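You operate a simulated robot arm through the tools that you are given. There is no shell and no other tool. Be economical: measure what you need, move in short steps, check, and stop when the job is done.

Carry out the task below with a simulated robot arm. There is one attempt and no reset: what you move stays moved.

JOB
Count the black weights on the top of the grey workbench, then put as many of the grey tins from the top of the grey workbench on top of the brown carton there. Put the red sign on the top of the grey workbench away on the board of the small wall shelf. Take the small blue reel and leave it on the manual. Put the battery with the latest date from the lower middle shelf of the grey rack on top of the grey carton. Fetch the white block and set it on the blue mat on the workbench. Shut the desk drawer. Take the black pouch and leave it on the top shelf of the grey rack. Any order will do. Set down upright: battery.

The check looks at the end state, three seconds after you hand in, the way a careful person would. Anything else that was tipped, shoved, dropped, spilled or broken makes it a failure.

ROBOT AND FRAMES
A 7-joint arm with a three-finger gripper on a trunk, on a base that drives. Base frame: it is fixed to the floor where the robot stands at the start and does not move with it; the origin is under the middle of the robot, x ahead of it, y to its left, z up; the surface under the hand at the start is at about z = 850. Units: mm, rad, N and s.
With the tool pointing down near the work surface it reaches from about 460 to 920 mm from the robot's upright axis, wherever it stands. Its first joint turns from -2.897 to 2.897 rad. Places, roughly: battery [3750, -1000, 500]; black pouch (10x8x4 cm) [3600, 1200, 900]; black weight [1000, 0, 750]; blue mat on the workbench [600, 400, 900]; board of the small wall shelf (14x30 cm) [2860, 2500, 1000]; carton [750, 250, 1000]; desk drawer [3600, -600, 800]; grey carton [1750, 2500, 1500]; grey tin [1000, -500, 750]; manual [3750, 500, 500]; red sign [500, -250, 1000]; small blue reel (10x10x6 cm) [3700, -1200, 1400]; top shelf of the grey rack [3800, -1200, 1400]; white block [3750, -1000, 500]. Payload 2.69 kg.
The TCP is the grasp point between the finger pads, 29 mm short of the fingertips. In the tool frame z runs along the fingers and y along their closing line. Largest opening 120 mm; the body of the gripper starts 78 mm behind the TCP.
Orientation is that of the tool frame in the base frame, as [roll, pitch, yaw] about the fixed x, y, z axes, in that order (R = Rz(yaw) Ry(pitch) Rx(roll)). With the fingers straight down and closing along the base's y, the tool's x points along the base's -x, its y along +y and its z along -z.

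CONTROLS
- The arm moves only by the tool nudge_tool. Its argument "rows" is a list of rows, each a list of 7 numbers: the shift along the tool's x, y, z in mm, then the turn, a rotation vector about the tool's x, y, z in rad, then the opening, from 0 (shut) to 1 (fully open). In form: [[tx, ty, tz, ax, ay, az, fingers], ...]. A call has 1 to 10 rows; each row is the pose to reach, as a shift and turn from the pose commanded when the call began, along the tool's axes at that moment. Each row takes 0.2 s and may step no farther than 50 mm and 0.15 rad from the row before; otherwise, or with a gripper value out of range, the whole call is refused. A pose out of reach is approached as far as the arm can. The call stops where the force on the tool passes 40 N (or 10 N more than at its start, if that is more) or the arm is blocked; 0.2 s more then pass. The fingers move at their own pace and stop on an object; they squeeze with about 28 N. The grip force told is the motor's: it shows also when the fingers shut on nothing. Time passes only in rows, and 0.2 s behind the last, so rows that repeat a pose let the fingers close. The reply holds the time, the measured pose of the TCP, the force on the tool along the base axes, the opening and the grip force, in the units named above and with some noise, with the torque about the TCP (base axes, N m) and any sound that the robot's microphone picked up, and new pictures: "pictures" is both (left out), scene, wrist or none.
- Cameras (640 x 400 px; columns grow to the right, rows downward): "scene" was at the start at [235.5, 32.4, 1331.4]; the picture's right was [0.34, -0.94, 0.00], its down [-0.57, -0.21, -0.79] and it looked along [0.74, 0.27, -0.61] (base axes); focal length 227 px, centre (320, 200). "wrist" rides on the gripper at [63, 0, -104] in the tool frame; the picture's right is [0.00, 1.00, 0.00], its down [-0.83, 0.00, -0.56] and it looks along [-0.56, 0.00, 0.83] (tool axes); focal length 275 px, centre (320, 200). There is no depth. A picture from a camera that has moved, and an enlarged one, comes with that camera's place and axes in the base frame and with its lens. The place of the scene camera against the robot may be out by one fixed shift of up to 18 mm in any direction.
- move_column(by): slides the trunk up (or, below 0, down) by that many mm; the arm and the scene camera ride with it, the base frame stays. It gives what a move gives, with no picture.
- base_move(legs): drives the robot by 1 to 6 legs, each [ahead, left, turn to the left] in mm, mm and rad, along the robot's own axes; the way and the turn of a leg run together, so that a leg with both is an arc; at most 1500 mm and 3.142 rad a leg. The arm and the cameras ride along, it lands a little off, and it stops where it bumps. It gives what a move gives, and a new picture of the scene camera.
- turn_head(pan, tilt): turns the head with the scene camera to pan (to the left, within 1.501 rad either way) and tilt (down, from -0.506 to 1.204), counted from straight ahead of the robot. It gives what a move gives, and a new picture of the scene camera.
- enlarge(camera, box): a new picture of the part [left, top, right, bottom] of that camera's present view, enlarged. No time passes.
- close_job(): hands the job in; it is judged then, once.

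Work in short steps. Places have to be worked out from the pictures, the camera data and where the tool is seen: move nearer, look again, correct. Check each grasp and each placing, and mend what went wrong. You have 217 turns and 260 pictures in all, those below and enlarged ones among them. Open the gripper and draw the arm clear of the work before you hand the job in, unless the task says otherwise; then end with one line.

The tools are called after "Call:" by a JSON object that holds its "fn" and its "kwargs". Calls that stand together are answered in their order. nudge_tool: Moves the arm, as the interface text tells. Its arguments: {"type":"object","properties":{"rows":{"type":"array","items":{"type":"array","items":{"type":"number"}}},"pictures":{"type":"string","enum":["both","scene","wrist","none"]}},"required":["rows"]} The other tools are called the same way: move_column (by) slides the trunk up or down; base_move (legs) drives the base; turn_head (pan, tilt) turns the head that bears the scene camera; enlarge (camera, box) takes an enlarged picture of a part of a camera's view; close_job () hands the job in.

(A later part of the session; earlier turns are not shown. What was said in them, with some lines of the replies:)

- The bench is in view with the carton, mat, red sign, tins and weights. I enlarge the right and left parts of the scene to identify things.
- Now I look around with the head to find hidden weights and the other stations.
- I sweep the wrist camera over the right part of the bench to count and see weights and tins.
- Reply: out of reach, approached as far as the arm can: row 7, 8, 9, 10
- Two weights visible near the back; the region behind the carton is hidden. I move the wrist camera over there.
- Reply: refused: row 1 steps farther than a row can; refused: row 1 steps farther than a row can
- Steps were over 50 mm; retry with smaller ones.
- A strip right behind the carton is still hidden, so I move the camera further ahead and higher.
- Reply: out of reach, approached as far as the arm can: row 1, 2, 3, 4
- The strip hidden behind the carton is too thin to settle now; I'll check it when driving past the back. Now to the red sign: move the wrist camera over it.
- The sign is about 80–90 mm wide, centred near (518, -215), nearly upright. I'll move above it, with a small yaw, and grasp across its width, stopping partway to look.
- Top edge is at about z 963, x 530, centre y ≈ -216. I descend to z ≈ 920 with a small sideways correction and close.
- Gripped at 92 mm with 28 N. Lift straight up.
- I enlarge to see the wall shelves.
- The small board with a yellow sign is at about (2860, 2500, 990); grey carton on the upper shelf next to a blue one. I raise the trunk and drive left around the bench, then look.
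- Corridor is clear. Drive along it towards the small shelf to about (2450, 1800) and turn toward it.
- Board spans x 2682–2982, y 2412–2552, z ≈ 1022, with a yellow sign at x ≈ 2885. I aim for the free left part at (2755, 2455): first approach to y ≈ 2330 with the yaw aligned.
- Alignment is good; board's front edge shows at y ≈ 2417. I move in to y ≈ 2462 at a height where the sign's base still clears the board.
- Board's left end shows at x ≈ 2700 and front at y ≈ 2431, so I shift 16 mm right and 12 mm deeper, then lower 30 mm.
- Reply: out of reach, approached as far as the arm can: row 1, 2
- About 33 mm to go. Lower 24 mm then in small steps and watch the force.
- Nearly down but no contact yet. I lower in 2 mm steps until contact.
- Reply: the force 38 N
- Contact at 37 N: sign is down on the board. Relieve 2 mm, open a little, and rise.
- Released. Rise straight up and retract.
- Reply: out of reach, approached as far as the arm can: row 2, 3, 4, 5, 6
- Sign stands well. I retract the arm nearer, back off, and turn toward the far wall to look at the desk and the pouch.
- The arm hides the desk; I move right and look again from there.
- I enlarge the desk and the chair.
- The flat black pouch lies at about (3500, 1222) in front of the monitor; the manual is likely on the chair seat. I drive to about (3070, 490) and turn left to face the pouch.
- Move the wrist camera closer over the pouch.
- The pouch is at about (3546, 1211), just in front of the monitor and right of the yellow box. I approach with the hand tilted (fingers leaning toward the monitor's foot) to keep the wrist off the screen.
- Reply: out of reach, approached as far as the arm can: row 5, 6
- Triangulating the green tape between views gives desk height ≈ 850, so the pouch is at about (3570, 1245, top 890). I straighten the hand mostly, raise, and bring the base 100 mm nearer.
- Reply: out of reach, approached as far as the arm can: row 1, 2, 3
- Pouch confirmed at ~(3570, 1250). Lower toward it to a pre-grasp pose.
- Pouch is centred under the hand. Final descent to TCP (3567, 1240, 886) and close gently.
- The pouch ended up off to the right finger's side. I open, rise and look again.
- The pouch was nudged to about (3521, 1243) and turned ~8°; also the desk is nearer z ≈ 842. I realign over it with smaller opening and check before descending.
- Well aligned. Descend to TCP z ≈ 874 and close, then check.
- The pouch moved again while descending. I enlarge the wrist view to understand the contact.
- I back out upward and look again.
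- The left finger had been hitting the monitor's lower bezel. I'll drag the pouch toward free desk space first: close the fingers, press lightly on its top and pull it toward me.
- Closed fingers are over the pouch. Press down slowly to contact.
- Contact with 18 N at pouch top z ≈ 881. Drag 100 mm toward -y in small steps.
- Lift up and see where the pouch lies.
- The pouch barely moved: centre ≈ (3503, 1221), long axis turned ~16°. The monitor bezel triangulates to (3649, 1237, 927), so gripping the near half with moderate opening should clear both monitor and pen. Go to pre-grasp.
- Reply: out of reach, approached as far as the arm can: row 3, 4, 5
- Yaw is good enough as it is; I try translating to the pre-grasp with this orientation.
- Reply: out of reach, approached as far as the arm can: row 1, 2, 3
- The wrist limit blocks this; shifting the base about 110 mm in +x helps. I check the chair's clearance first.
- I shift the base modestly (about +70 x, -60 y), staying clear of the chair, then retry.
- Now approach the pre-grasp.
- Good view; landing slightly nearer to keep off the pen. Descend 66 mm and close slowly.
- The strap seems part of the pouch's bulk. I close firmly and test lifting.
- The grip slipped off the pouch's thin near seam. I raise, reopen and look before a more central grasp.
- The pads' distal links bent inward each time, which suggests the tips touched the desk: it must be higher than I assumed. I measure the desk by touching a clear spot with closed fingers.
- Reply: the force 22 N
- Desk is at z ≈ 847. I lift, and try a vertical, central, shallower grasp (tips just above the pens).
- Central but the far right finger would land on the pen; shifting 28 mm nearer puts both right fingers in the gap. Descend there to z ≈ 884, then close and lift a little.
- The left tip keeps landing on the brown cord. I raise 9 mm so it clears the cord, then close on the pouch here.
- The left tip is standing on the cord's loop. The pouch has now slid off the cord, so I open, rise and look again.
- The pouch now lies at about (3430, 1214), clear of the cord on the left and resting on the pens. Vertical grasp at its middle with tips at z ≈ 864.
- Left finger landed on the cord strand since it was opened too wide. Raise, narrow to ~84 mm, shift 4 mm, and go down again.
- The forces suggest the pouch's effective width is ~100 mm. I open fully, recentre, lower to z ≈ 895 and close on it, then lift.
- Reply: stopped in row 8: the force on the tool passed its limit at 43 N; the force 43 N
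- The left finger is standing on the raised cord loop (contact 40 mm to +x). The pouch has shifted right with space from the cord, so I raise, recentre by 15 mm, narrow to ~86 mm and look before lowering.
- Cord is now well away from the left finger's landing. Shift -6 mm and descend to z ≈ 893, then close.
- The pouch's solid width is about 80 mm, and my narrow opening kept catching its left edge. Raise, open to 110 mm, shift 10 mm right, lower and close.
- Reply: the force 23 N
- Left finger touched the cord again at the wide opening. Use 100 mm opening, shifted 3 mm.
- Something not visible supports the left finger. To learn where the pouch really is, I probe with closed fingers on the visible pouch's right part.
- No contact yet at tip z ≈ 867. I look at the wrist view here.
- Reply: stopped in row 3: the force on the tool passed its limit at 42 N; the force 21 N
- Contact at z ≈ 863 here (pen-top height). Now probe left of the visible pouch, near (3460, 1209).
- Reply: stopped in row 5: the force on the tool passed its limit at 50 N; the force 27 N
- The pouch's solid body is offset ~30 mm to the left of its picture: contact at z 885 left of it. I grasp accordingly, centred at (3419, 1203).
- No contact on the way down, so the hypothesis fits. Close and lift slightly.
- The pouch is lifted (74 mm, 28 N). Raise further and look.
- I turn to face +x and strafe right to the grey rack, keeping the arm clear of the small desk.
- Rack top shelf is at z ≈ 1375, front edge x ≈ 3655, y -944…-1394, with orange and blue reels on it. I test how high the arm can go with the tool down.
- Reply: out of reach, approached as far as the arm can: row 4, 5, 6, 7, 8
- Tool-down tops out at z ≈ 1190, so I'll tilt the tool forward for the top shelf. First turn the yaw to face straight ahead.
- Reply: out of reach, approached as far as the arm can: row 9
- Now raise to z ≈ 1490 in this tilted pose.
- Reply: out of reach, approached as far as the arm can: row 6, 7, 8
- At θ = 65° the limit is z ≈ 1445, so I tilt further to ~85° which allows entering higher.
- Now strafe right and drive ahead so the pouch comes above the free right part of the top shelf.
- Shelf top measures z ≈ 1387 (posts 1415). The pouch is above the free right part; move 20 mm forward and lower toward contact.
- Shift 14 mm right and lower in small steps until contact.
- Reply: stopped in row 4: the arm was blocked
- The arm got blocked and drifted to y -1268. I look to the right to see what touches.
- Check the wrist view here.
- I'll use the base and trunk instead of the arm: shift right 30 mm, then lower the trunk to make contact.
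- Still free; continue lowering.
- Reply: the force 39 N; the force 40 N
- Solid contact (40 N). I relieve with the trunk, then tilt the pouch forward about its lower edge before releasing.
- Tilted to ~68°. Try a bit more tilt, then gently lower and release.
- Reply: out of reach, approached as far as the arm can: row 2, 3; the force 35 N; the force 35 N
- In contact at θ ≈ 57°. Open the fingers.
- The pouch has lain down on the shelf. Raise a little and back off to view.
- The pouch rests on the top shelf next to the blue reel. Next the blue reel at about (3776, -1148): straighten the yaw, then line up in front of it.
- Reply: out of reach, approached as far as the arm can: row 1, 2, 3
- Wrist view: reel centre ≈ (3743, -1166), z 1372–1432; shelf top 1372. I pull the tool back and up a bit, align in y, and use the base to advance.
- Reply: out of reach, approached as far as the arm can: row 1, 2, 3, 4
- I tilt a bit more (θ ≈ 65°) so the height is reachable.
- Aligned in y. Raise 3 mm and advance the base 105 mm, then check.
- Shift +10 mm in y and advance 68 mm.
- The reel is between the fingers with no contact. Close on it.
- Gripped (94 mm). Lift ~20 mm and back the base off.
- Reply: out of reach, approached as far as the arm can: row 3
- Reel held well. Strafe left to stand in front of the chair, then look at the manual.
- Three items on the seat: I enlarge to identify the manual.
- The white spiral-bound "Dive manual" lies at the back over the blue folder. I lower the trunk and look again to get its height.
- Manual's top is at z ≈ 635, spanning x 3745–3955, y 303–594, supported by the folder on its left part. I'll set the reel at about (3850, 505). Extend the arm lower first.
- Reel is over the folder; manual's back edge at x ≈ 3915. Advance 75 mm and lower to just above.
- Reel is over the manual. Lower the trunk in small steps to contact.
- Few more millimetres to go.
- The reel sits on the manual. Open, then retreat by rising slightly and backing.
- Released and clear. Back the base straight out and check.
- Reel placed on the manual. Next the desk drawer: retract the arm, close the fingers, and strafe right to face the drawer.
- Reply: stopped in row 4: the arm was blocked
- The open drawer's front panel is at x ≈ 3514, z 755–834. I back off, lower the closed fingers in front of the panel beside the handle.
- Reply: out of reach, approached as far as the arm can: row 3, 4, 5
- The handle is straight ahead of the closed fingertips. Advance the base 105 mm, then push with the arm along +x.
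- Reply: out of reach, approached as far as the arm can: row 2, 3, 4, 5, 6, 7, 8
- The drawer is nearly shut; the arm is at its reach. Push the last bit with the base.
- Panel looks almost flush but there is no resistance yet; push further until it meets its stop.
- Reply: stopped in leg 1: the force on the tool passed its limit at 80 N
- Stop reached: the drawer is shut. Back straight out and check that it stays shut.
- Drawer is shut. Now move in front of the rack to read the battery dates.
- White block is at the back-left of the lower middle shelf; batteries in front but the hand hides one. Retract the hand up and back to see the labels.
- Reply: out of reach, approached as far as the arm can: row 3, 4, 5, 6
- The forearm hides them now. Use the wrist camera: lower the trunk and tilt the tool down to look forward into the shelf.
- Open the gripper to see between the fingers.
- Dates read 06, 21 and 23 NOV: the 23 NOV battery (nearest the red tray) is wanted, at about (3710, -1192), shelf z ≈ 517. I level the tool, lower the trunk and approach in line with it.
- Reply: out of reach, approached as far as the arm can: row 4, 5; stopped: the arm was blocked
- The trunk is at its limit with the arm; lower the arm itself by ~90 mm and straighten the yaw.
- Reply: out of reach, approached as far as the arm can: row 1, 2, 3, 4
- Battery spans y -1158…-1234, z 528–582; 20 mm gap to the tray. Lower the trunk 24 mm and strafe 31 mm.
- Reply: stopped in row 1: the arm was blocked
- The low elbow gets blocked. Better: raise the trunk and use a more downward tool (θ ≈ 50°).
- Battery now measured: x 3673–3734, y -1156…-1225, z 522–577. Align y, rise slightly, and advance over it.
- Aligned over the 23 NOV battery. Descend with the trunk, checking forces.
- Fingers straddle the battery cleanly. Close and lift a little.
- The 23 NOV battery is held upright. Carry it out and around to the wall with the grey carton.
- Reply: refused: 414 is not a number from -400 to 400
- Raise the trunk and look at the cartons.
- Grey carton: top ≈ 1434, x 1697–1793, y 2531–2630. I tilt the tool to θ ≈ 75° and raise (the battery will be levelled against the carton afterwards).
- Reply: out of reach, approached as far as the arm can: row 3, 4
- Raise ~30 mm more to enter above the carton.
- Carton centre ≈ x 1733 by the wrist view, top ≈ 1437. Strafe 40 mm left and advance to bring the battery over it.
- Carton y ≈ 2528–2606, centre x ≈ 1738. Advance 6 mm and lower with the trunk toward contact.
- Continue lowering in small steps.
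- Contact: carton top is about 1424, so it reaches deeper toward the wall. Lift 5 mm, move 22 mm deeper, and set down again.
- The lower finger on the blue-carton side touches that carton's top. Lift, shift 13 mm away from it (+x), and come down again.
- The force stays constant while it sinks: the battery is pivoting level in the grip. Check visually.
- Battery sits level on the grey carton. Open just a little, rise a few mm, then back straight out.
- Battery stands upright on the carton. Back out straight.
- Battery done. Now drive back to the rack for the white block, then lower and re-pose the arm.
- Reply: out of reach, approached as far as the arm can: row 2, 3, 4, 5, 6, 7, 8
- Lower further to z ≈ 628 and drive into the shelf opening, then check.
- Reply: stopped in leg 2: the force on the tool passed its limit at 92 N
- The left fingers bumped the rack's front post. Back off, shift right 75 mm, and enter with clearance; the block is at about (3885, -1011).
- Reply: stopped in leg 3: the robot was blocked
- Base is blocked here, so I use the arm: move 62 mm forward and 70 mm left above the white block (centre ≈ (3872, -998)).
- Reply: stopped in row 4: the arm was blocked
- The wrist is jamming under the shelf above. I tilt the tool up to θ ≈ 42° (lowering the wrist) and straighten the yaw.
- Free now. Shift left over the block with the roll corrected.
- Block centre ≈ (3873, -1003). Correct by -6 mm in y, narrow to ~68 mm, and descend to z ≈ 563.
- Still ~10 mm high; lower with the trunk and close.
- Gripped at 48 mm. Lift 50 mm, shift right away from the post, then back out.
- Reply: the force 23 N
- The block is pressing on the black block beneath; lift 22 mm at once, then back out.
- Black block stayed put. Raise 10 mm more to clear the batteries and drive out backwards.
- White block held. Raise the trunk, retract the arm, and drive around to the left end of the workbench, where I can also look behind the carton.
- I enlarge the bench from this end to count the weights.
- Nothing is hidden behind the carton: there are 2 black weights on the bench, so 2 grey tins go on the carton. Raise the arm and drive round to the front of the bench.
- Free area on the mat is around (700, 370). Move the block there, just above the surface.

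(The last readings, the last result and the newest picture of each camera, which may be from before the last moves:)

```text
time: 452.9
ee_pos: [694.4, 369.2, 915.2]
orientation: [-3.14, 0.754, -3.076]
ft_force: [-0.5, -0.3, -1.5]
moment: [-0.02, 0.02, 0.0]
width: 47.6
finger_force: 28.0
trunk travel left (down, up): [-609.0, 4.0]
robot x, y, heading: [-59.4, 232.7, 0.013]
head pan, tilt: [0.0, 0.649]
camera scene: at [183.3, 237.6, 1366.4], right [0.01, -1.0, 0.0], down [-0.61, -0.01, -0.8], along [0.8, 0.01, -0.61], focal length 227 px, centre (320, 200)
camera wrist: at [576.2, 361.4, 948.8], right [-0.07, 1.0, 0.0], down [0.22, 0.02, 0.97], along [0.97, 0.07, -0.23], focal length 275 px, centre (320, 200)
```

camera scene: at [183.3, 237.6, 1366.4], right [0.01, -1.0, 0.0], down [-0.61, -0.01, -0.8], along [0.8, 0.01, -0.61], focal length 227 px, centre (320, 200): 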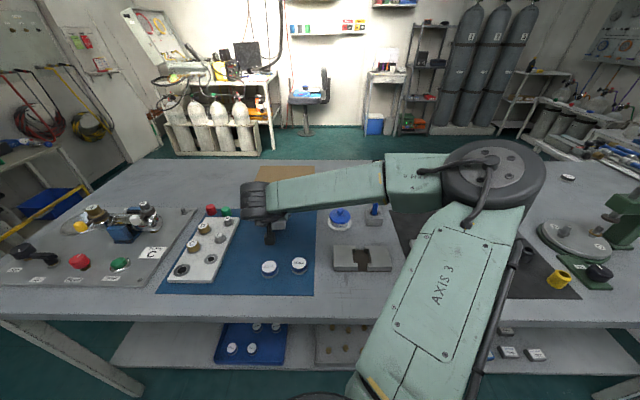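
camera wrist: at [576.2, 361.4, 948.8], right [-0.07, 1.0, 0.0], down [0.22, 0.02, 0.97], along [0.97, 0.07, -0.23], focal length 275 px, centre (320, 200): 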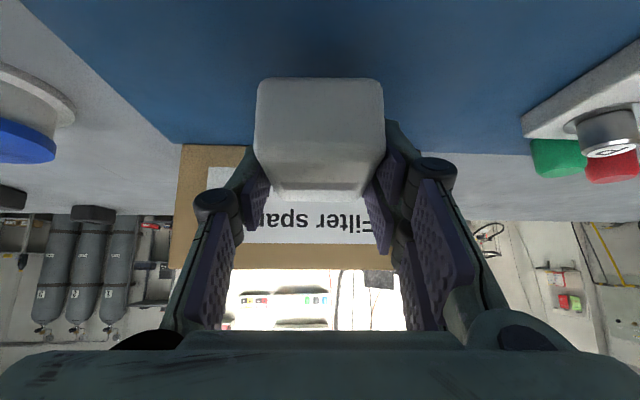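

The block is over the mat with room around. Lower with the trunk to contact.

Call:
{"fn": "move_column", "kwargs": {"by": -15}}

Call:
{"fn": "move_column", "kwargs": {"by": -5}}

Call:
{"fn": "move_column", "kwargs": {"by": -4}}

Call:
{"fn": "move_column", "kwargs": {"by": -4}}

```text
time: 453.5
ee_pos: [692.8, 369.7, 901.9]
orientation: [-3.138, 0.754, -3.074]
ft_force: [-0.3, -0.1, -1.5]
moment: [0.02, 0.0, 0.01]
width: 47.2
finger_force: 27.9
trunk travel left (down, up): [-594.0, 19.0]
robot x, y, heading: [-59.2, 232.8, 0.015]
head pan, tilt: [0.0, 0.649]
```

```text
time: 454.1
ee_pos: [693.0, 370.1, 896.5]
orientation: [-3.138, 0.753, -3.072]
ft_force: [0.2, -1.0, -1.3]
moment: [-0.02, 0.02, 0.01]
width: 47.6
finger_force: 28.3
trunk travel left (down, up): [-589.0, 24.0]
robot x, y, heading: [-57.6, 234.5, 0.015]
head pan, tilt: [0.0, 0.649]
```

```text
time: 454.6
ee_pos: [692.4, 370.0, 893.0]
orientation: [-3.138, 0.754, -3.073]
ft_force: [0.6, -1.0, -1.5]
moment: [0.02, -0.01, 0.04]
width: 47.6
finger_force: 28.2
trunk travel left (down, up): [-585.0, 28.0]
robot x, y, heading: [-56.2, 233.5, 0.013]
head pan, tilt: [0.0, 0.649]
```

```text
time: 455.1
ee_pos: [693.4, 369.5, 888.7]
orientation: [-3.138, 0.755, -3.073]
ft_force: [-0.3, -0.4, 2.2]
moment: [-0.08, 0.11, -0.01]
width: 47.6
finger_force: 28.6
trunk travel left (down, up): [-581.0, 32.0]
robot x, y, heading: [-56.2, 229.9, 0.015]
head pan, tilt: [0.0, 0.649]
```

Touching. Release and rise.

Call:
{"fn": "nudge_tool", "kwargs": {"rows": [[0, 0, 0, 0, 0, 0, 0.5], [0, 0, 0, 0, 0, 0, 0.6], [0, 0, 0, 0, 0, 0, 0.6], [-20, 0, -22, 0, 0, 0, 0.6], [-50, 0, -56, 0, 0, 0, 0.6], [-80, 0, -90, 0, 0, 0, 0.6], [-110, 0, -124, 0, 0, 0, 0.6]], "pictures": "both"}}

```text
time: 456.7
ee_pos: [685.3, 368.7, 1053.3]
orientation: [-3.138, 0.754, -3.073]
ft_force: [1.3, 0.6, 0.2]
moment: [-0.02, 0.02, 0.0]
width: 72.2
finger_force: 0.2
trunk travel left (down, up): [-581.0, 32.0]
robot x, y, heading: [-61.0, 231.5, 0.016]
head pan, tilt: [0.0, 0.649]
camera scene: at [182.4, 237.5, 1338.5], right [0.01, -1.0, 0.0], down [-0.6, -0.01, -0.8], along [0.8, 0.01, -0.6], focal length 227 px, centre (320, 200)
camera wrist: at [568.3, 360.2, 1087.0], right [-0.07, 1.0, -0.01], down [0.22, 0.02, 0.97], along [0.97, 0.07, -0.22], focal length 275 px, centre (320, 200)
```

scene: 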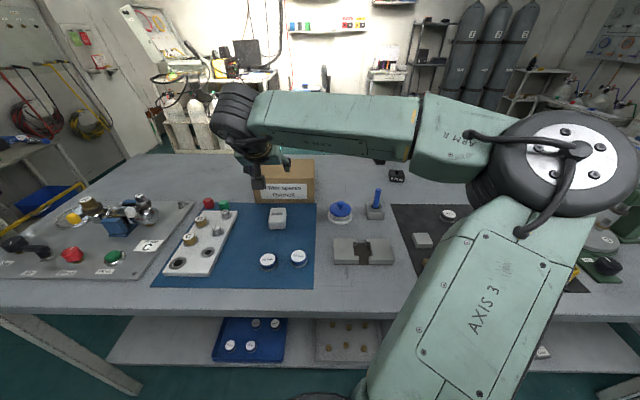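
wrist: 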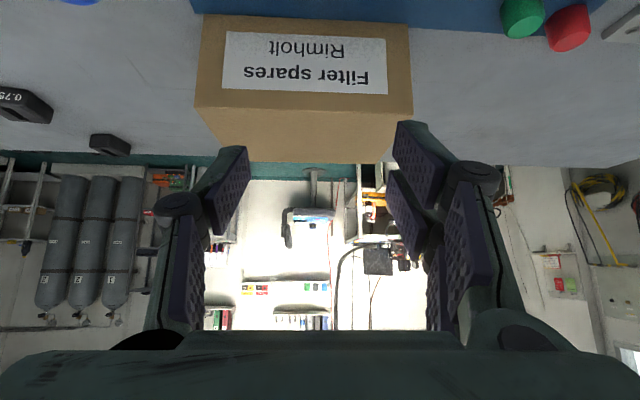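

White block is on the mat. Carton top: z ≈ 951, x 791–929, y 266–461. Now the tins: reposition the base and turn the tool vertical, moving toward the tin on the black mat.

Call:
{"fn": "base_move", "kwargs": {"legs": [[125, -150, -0.015]]}}

Call:
{"fn": "nudge_tool", "kwargs": {"rows": [[10, -20, -10, 0, 0.13, 0, 0.6], [20, -40, -20, 0, 0.26, 0, 0.6], [30, -60, -30, 0, 0.39, 0, 0.6], [40, -85, -40, 0, 0.52, 0, 0.6], [50, -110, -50, 0, 0.65, 0, 0.6], [60, -140, -60, 0, 0.754, 0, 0.6]], "pictures": "none"}}

```text
time: 458.5
ee_pos: [813.2, 205.9, 1052.4]
orientation: [-3.14, 0.754, -3.088]
ft_force: [0.0, -0.7, -0.8]
moment: [0.01, 0.02, 0.03]
width: 71.8
finger_force: 0.0
trunk travel left (down, up): [-581.0, 32.0]
robot x, y, heading: [67.4, 77.9, -0.001]
head pan, tilt: [0.0, 0.649]
camera scene: at [308.6, 82.1, 1338.5], right [0.0, -1.0, 0.0], down [-0.6, 0.0, -0.8], along [0.8, 0.0, -0.6], focal length 227 px, centre (320, 200)
```

scene: 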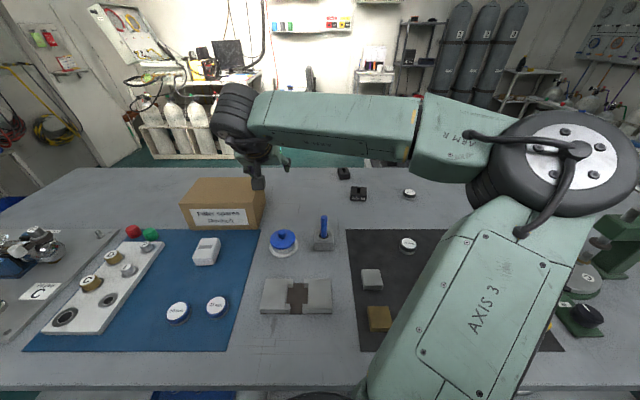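

```text
time: 459.9
ee_pos: [734.7, 61.9, 1055.3]
orientation: [-3.14, -0.002, -3.088]
ft_force: [0.7, 0.0, -0.4]
moment: [-0.03, 0.02, 0.03]
width: 72.1
finger_force: 0.1
trunk travel left (down, up): [-581.0, 32.0]
robot x, y, heading: [62.0, 78.3, -0.004]
head pan, tilt: [0.0, 0.649]
```

Move over toward the tin with the wrist camera.

Call:
{"fn": "nudge_tool", "kwargs": {"rows": [[17, -42, 11, 0, 0, 0.01, 0.6], [34, -85, 22, 0, 0, 0.02, 0.6], [52, -127, 33, 0, 0, 0.03, 0.6], [69, -170, 44, 0, 0, 0.04, 0.6], [86, -212, 55, 0, 0, 0.053, 0.6]], "pictures": "wrist"}}

```text
time: 461.1
ee_pos: [660.5, -154.3, 997.2]
orientation: [-3.141, 0.002, -3.142]
ft_force: [-0.2, -0.3, 0.4]
moment: [-0.02, -0.01, -0.01]
width: 72.2
finger_force: 0.1
trunk travel left (down, up): [-581.0, 32.0]
robot x, y, heading: [66.9, 80.3, 0.003]
head pan, tilt: [0.0, 0.649]
camera wrist: at [597.9, -155.5, 1100.8], right [0.0, 1.0, 0.0], down [0.83, 0.0, 0.56], along [0.56, 0.0, -0.83], focal length 275 px, centre (320, 200)
```

wrist: 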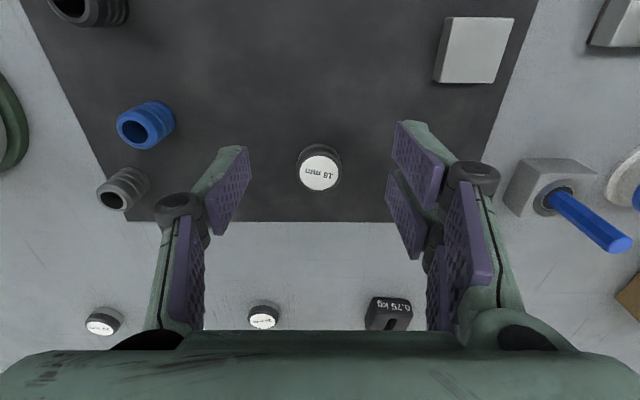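

Tin at about (721, -156). Move above, descend to z ≈ 884 and close.

Call:
{"fn": "nudge_tool", "kwargs": {"rows": [[-30, -1.5, 20, 0, 0, 0, 0.6], [-60, -1.5, 50, 0, 0, 0, 0.6], [-60, -1.5, 85, 0, 0, 0, 0.6], [-60, -1.5, 110, 0, 0, 0, 0.6], [-60, -1.5, 113, 0, 0, 0, 0.2], [-60, -1.5, 113, 0, 0, 0, 0.2], [-60, -1.5, 113, 0, 0, 0, 0.2], [-60, -1.5, 113, 0, 0, 0, 0.2]], "pictures": "wrist"}}

```text
time: 462.9
ee_pos: [721.0, -156.7, 887.9]
orientation: [-3.14, -0.001, 3.141]
ft_force: [0.1, 0.6, 0.8]
moment: [0.03, 0.0, -0.01]
width: 42.3
finger_force: 27.4
trunk travel left (down, up): [-581.0, 32.0]
robot x, y, heading: [66.9, 75.1, -0.002]
head pan, tilt: [0.0, 0.649]
camera wrist: at [657.1, -157.0, 992.5], right [0.0, 1.0, 0.0], down [0.83, 0.0, 0.56], along [0.56, 0.0, -0.83], focal length 275 px, centre (320, 200)
```

wrist: 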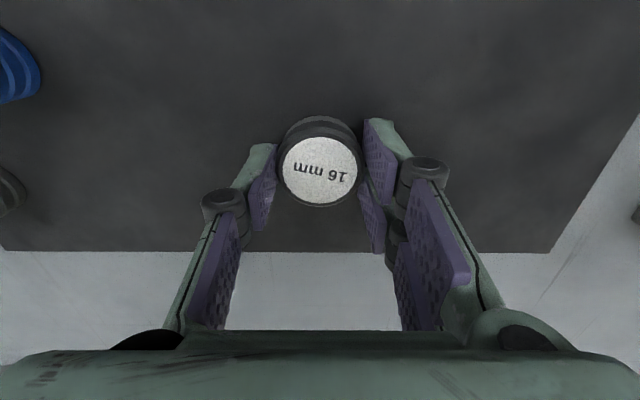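

Gripped the tin (42 mm). Lift and carry it above the carton.

Call:
{"fn": "nudge_tool", "kwargs": {"rows": [[0, 0, -45, 0, 0, 0, 0.2], [0, 0, -90, 0, 0, 0, 0.2], [0, 0, -135, 0, 0, 0, 0.2], [-12, 42, -150, 0, 0, 0, 0.2], [-24, 88, -150, 0, 0, 0, 0.2], [-36, 134, -150, 0, 0, 0, 0.2], [-48, 180, -150, 0, 0, 0, 0.2], [-60, 226, -150, 0, 0, 0, 0.2], [-72, 272, -150, 0, 0, 0, 0.2], [-84, 318, -150, 0, 0, 0, 0.2]], "pictures": "none"}}

Call:
{"fn": "nudge_tool", "kwargs": {"rows": [[-11, 40, 0, 0, 0, 0, 0.2], [-22, 80, 0, 0, 0, 0, 0.2], [-33, 120, 0, 0, 0, 0, 0.2], [-45, 159, 0, 0, 0, 0, 0.2], [-45, 159, 20, 0, 0, 0, 0.2]], "pictures": "both"}}

```text
time: 465.1
ee_pos: [810.2, 163.5, 1035.3]
orientation: [-3.14, 0.001, 3.141]
ft_force: [0.2, 0.3, -0.7]
moment: [-0.01, -0.02, 0.01]
width: 41.9
finger_force: 27.9
trunk travel left (down, up): [-581.0, 32.0]
robot x, y, heading: [67.0, 78.7, 0.0]
head pan, tilt: [0.0, 0.649]
```

```text
time: 466.3
ee_pos: [852.6, 321.1, 1017.1]
orientation: [-3.14, 0.001, 3.14]
ft_force: [0.3, 0.3, -0.6]
moment: [-0.02, 0.04, -0.02]
width: 42.3
finger_force: 27.6
trunk travel left (down, up): [-581.0, 32.0]
robot x, y, heading: [68.4, 80.2, -0.003]
head pan, tilt: [0.0, 0.649]
camera scene: at [308.5, 82.1, 1338.5], right [0.0, -1.0, 0.0], down [-0.6, 0.0, -0.8], along [0.8, 0.0, -0.6], focal length 227 px, centre (320, 200)
camera wrist: at [790.1, 320.2, 1121.9], right [0.0, 1.0, 0.0], down [0.83, 0.0, 0.56], along [0.56, 0.0, -0.83], focal length 275 px, centre (320, 200)
```

scene: 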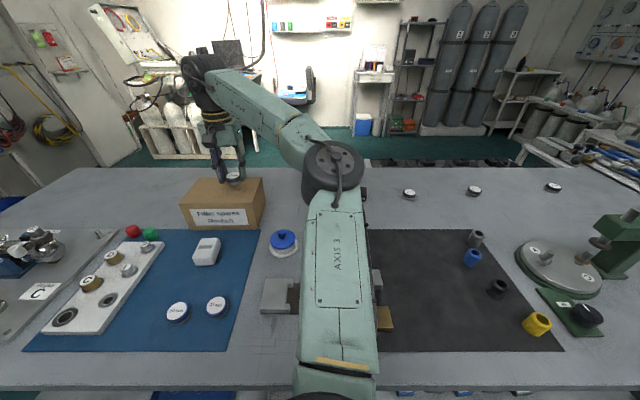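
wrist: 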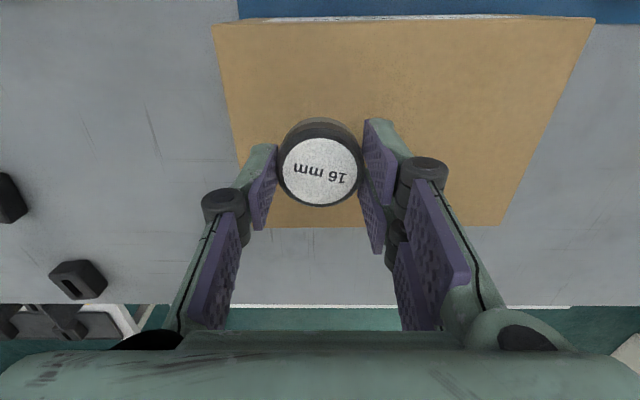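

Tin is over the carton's right half. Lower to contact.

Call:
{"fn": "nudge_tool", "kwargs": {"rows": [[0, 0, 12, 0, 0, 0, 0.2], [0, 0, 22, 0, 0, 0, 0.2], [0, 0, 25, 0, 0, 0, 0.2], [0, 0, 27, 0, 0, 0, 0.2], [0, 0, 29, 0, 0, 0, 0.2]], "pictures": "none"}}

```text
time: 467.5
ee_pos: [849.9, 319.5, 987.5]
orientation: [-3.139, 0.001, 3.14]
ft_force: [-0.5, 0.2, -1.2]
moment: [0.01, 0.01, -0.01]
width: 42.3
finger_force: 28.5
trunk travel left (down, up): [-581.0, 32.0]
robot x, y, heading: [66.6, 81.7, -0.001]
head pan, tilt: [0.0, 0.649]
```

Call:
{"fn": "nudge_tool", "kwargs": {"rows": [[0, 0, 2, 0, 0, 0, 0.2], [0, 0, 4, 0, 0, 0, 0.2], [0, 0, 6, 0, 0, 0, 0.2]], "pictures": "none"}}

```text
time: 468.3
ee_pos: [850.4, 320.5, 985.3]
orientation: [3.141, 0.003, 3.138]
ft_force: [5.3, -3.1, 21.1]
moment: [-0.06, 0.02, 0.02]
width: 42.2
finger_force: 28.6
trunk travel left (down, up): [-581.0, 32.0]
robot x, y, heading: [68.4, 80.4, -0.001]
head pan, tilt: [0.0, 0.649]
```

Contact at 21 N. Release, rise, and view.

Call:
{"fn": "nudge_tool", "kwargs": {"rows": [[0, 0, -2, 0, 0, 0, 0.4], [0, 0, -2, 0, 0, 0, 0.55], [0, 0, -2, 0, 0, 0, 0.55], [0, 0, -40, 0, 0, 0, 0.55], [0, 0, -80, 0, 0, 0, 0.55]], "pictures": "wrist"}}

```text
time: 469.5
ee_pos: [851.6, 322.1, 1065.2]
orientation: [3.14, -0.002, 3.14]
ft_force: [0.5, 0.4, 0.0]
moment: [0.03, -0.01, -0.02]
width: 66.2
finger_force: 0.0
trunk travel left (down, up): [-581.0, 32.0]
robot x, y, heading: [69.2, 82.3, -0.001]
head pan, tilt: [0.0, 0.649]
camera wrist: at [789.0, 321.7, 1167.6], right [0.0, 1.0, 0.0], down [0.83, 0.0, 0.56], along [0.56, 0.0, -0.83], focal length 275 px, centre (320, 200)
```

wrist: 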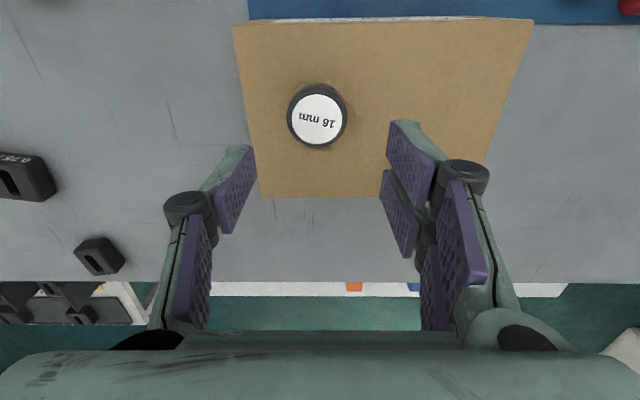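

First tin is on the carton. Shift the base right and approach the second tin near (970, -240).

Call:
{"fn": "base_move", "kwargs": {"legs": [[30, -280, 0]]}}

Call:
{"fn": "nudge_tool", "kwargs": {"rows": [[2, -46, 10, 0, 0, 0, 0.55], [4, -92, 20, 0, 0, 0, 0.55], [6, -138, 30, 0, 0, 0, 0.55], [8, -184, 40, 0, 0, 0, 0.55], [10, -230, 50, 0, 0, 0, 0.55], [12, -276, 60, 0, 0, 0, 0.55]], "pictures": "wrist"}}

```text
time: 472.4
ee_pos: [881.3, 42.1, 1061.9]
orientation: [-3.14, 0.001, -3.137]
ft_force: [-1.1, -0.4, 0.0]
moment: [0.05, 0.0, 0.01]
width: 65.8
finger_force: 0.1
trunk travel left (down, up): [-581.0, 32.0]
robot x, y, heading: [101.9, -202.8, 0.005]
head pan, tilt: [0.0, 0.649]
camera scene: at [338.8, -201.9, 1338.5], right [0.01, -1.0, 0.0], down [-0.6, 0.0, -0.8], along [0.8, 0.01, -0.6], focal length 227 px, centre (320, 200)
```

scene: 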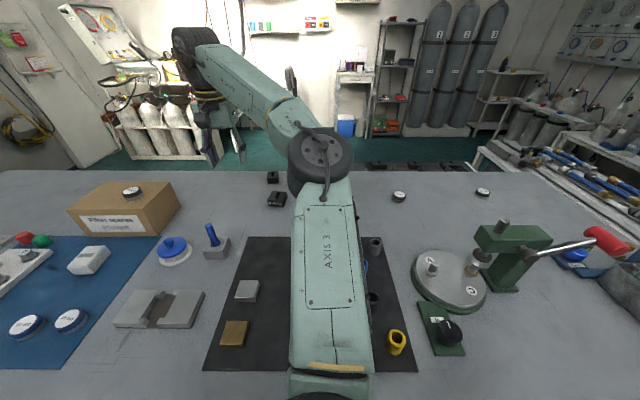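

```text
time: 473.8
ee_pos: [869.6, -233.8, 1003.9]
orientation: [-3.141, -0.001, -3.136]
ft_force: [0.2, -0.1, -0.4]
moment: [0.02, 0.01, -0.01]
width: 66.1
finger_force: 0.0
trunk travel left (down, up): [-581.0, 32.0]
robot x, y, heading: [97.4, -203.8, 0.004]
head pan, tilt: [0.0, 0.649]
camera wrist: at [806.9, -235.5, 1107.7], right [-0.01, 1.0, 0.0], down [0.83, 0.01, 0.56], along [0.56, 0.0, -0.83], focal length 275 px, centre (320, 200)
```

wrist: 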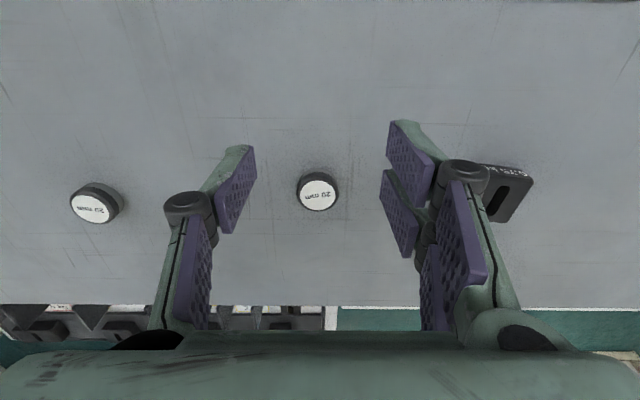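

Second tin at about (957, -237). Move above it, descend and close.

Call:
{"fn": "nudge_tool", "kwargs": {"rows": [[-43, -3, 15, 0, 0, 0, 0.6], [-87, -3, 35, 0, 0, 0, 0.6], [-87, -3, 75, 0, 0, 0, 0.6], [-87, -3, 105, 0, 0, 0, 0.6], [-87, -3, 117, 0, 0, 0, 0.6], [-87, -3, 117, 0, 0, 0, 0.2], [-87, -3, 117, 0, 0, 0, 0.2], [-87, -3, 117, 0, 0, 0, 0.2]], "pictures": "wrist"}}

```text
time: 475.6
ee_pos: [957.5, -239.3, 883.3]
orientation: [-3.138, -0.001, -3.138]
ft_force: [-0.1, -0.3, 0.5]
moment: [-0.02, -0.03, 0.03]
width: 42.2
finger_force: 25.6
trunk travel left (down, up): [-581.0, 32.0]
robot x, y, heading: [100.3, -205.0, 0.004]
head pan, tilt: [0.0, 0.649]
camera wrist: at [893.9, -239.8, 988.4], right [-0.01, 1.0, 0.0], down [0.83, 0.01, 0.56], along [0.56, 0.0, -0.83], focal length 275 px, centre (320, 200)
```

wrist: 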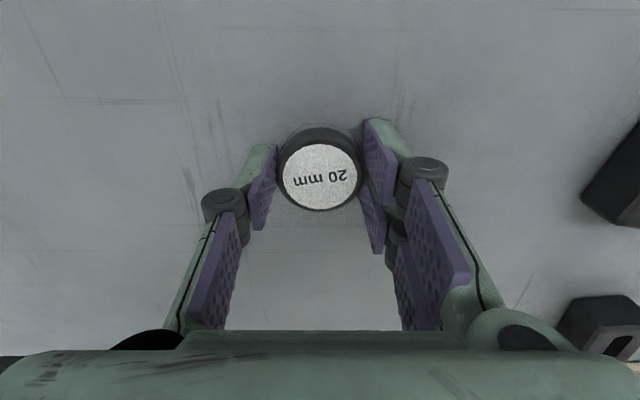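

Gripped. Lift, pull back, shift the base left and carry it over the carton's left half.

Call:
{"fn": "nudge_tool", "kwargs": {"rows": [[0, 0, -45, 0, 0, 0, 0.2], [0, 0, -90, 0, 0, 0, 0.2], [0, 0, -135, 0, 0, 0, 0.2], [20, 0, -170, 0, 0, 0, 0.2], [60, 0, -175, 0, 0, 0, 0.2], [97, 0, -175, 0, 0, 0, 0.2]], "pictures": "none"}}

Call:
{"fn": "base_move", "kwargs": {"legs": [[-5, 330, -0.004]]}}

Call:
{"fn": "nudge_tool", "kwargs": {"rows": [[0, 45, 0, 0, 0, 0, 0.2], [0, 90, 0, 0, 0, 0, 0.2], [0, 135, 0, 0, 0, 0, 0.2], [0, 180, 0, 0, 0, 0, 0.2], [0, 225, 0, 0, 0, 0, 0.2], [0, 270, 0, 0, 0, 0, 0.2], [0, 318, 0, 0, 0, 0, 0.2]], "pictures": "wrist"}}

```text
time: 476.9
ee_pos: [862.4, -237.1, 1057.5]
orientation: [-3.14, 0.003, -3.136]
ft_force: [0.2, 0.5, -0.2]
moment: [-0.01, -0.03, 0.0]
width: 42.0
finger_force: 27.8
trunk travel left (down, up): [-581.0, 32.0]
robot x, y, heading: [95.4, -205.4, 0.005]
head pan, tilt: [0.0, 0.649]
```

```text
time: 480.1
ee_pos: [855.8, 91.2, 1059.1]
orientation: [-3.14, -0.001, -3.135]
ft_force: [0.5, 0.4, -0.8]
moment: [-0.03, -0.01, 0.03]
width: 42.0
finger_force: 28.2
trunk travel left (down, up): [-581.0, 32.0]
robot x, y, heading: [87.5, 120.6, 0.007]
head pan, tilt: [0.0, 0.649]
camera scene: at [331.2, 126.4, 1338.5], right [0.01, -1.0, 0.0], down [-0.6, 0.0, -0.8], along [0.8, 0.01, -0.6], focal length 227 px, centre (320, 200)
```

scene: 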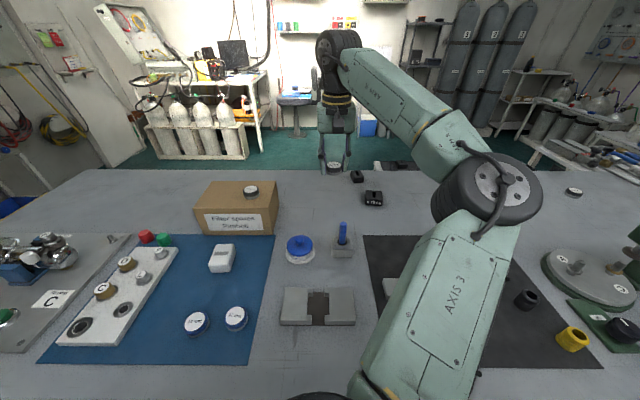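

```text
time: 481.7
ee_pos: [853.9, 412.8, 1056.8]
orientation: [-3.137, 0.0, -3.135]
ft_force: [-0.4, 0.0, -0.5]
moment: [0.0, 0.0, 0.01]
width: 41.9
finger_force: 27.4
trunk travel left (down, up): [-581.0, 32.0]
robot x, y, heading: [89.7, 126.4, 0.003]
head pan, tilt: [0.0, 0.649]
camera wrist: at [791.6, 411.4, 1160.8], right [-0.01, 1.0, 0.0], down [0.83, 0.01, 0.56], along [0.56, 0.0, -0.83], focal length 275 px, centre (320, 200)
```

wrist: 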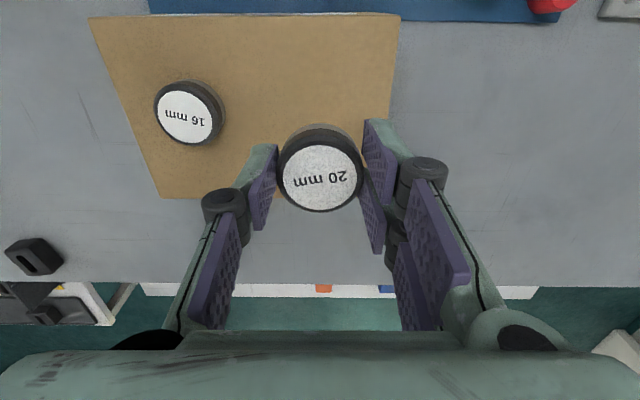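

Good spot. Lower to just above and then to contact.

Call:
{"fn": "nudge_tool", "kwargs": {"rows": [[0, 0, 30, 0, 0, 0, 0.2], [0, 0, 55, 0, 0, 0, 0.2], [0, 0, 69, 0, 0, 0, 0.2], [0, 0, 72, 0, 0, 0, 0.2], [0, 0, 74, 0, 0, 0, 0.2], [0, 0, 76, 0, 0, 0, 0.2], [0, 0, 78, 0, 0, 0, 0.2]], "pictures": "none"}}

```text
time: 483.3
ee_pos: [853.8, 409.9, 982.5]
orientation: [-3.141, 0.004, -3.135]
ft_force: [4.0, 2.4, 22.6]
moment: [0.08, -0.25, 0.04]
width: 42.1
finger_force: 27.7
trunk travel left (down, up): [-581.0, 32.0]
robot x, y, heading: [88.7, 119.1, 0.006]
head pan, tilt: [0.0, 0.649]
```

Contact. Release, rise and look at the whole bench.

Call:
{"fn": "nudge_tool", "kwargs": {"rows": [[0, 0, -3, 0, 0, 0, 0.4], [0, 0, -3, 0, 0, 0, 0.55], [0, 0, -3, 0, 0, 0, 0.55], [0, 0, -45, 0, 0, 0, 0.55], [0, 0, -90, 0, 0, 0, 0.55], [40, -20, -110, 0, 0, 0, 0.55], [80, -40, -120, 0, 0, 0, 0.55]], "pictures": "both"}}

```text
time: 484.9
ee_pos: [768.0, 367.7, 1100.8]
orientation: [-3.139, 0.0, -3.137]
ft_force: [1.0, 0.0, 0.6]
moment: [-0.01, -0.07, 0.02]
width: 66.0
finger_force: 0.1
trunk travel left (down, up): [-581.0, 32.0]
robot x, y, heading: [85.9, 121.2, 0.01]
head pan, tilt: [0.0, 0.649]
camera scene: at [330.8, 125.9, 1338.6], right [0.01, -1.0, 0.0], down [-0.6, 0.0, -0.8], along [0.8, 0.01, -0.6], focal length 227 px, centre (320, 200)
camera wrist: at [705.2, 366.3, 1205.2], right [-0.01, 1.0, 0.0], down [0.83, 0.01, 0.56], along [0.56, 0.0, -0.83], focal length 275 px, centre (320, 200)
```

scene: 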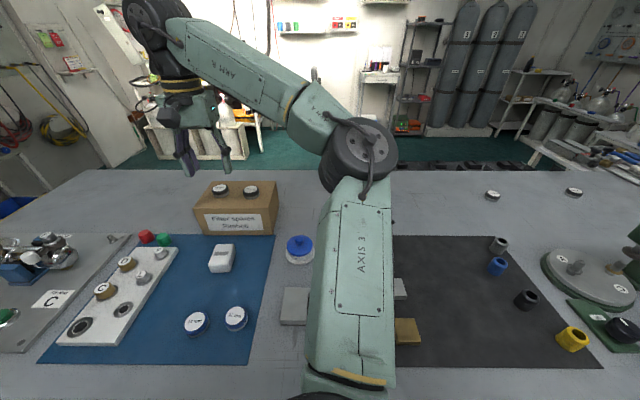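
wrist: 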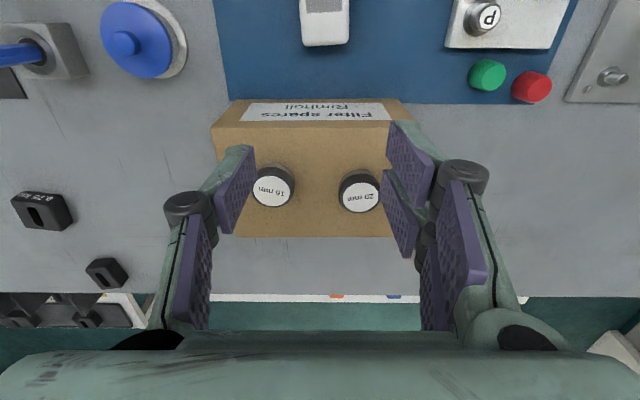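

All on the bench is done. A last check of the rack's top shelf from here.

Call:
{"fn": "enlarge", "kwargs": {"camera": "scene", "box": [350, 0, 510, 100]}}

Call:
{"fn": "turn_head", "kwargs": {"pan": -0.15, "tilt": 0.25}}

Call:
{"fn": "enlarge", "kwargs": {"camera": "scene", "box": [300, 80, 480, 190]}}

```text
4.00 times, centred on (430, 50) of scene
camera zoom: at [330.8, 125.9, 1338.6], right [0.01, -1.0, 0.0], down [-0.6, 0.0, -0.8], along [0.8, 0.01, -0.6], focal length 907 px, centre (-120, 800)
```

zoom: 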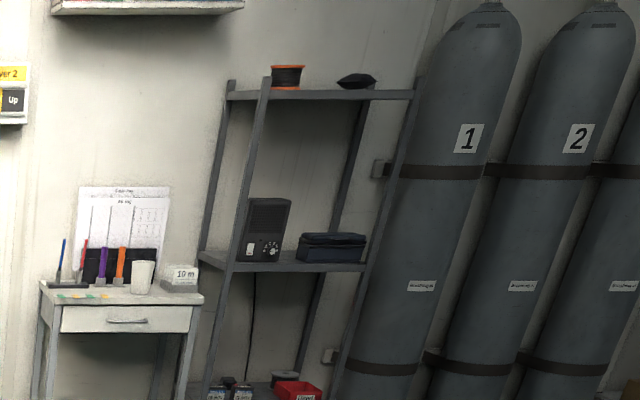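

```text
time: 485.7
ee_pos: [769.0, 368.1, 1101.0]
orientation: [-3.14, 0.001, -3.134]
ft_force: [0.5, -0.6, 0.5]
moment: [0.0, -0.02, 0.0]
width: 66.0
finger_force: 0.1
trunk travel left (down, up): [-581.0, 32.0]
robot x, y, heading: [89.8, 121.1, 0.008]
head pan, tilt: [-0.15, 0.25]
camera scene: at [336.9, 112.3, 1375.0], right [-0.14, -0.99, 0.0], down [-0.25, 0.04, -0.97], along [0.96, -0.14, -0.25], focal length 227 px, centre (320, 200)
```

scene: 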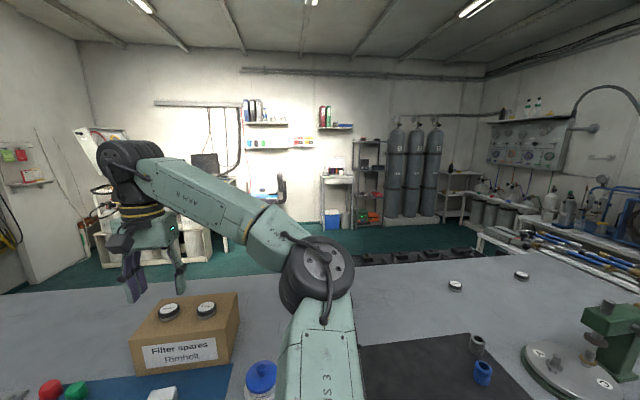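

```text
3.56 times, centred on (390, 135) of scene
camera zoom: at [336.9, 112.3, 1375.0], right [-0.14, -0.99, 0.0], down [-0.25, 0.04, -0.97], along [0.96, -0.14, -0.25], focal length 807 px, centre (71, 431)
```

zoom: 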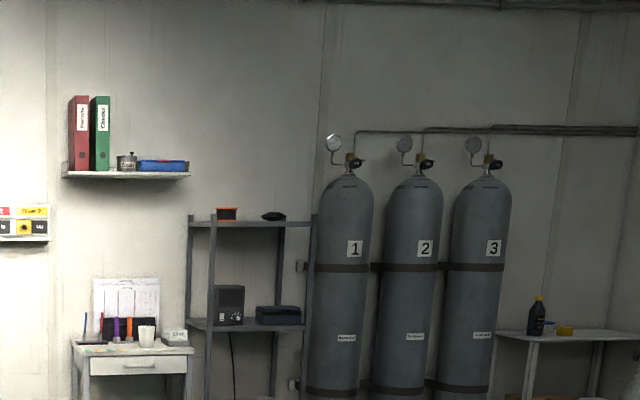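

Everything checked out: the pouch and orange reel are on the top shelf, the drawer is shut, and the gripper is open with the arm clear. I hand in.

Call:
{"fn": "close_job", "kwargs": {}}

```text
The job is handed in.
```

I handed the job in with every part placed as asked; I counted two black weights on the bench, so two grey tins are on the brown carton. Three risks: dragging and pushing the pouch on the desk may have touched the cord and pens there, the hand hit the rack's front post at about 92 N, and the white block pressed on the black block on that shelf. Nothing looked moved afterwards.
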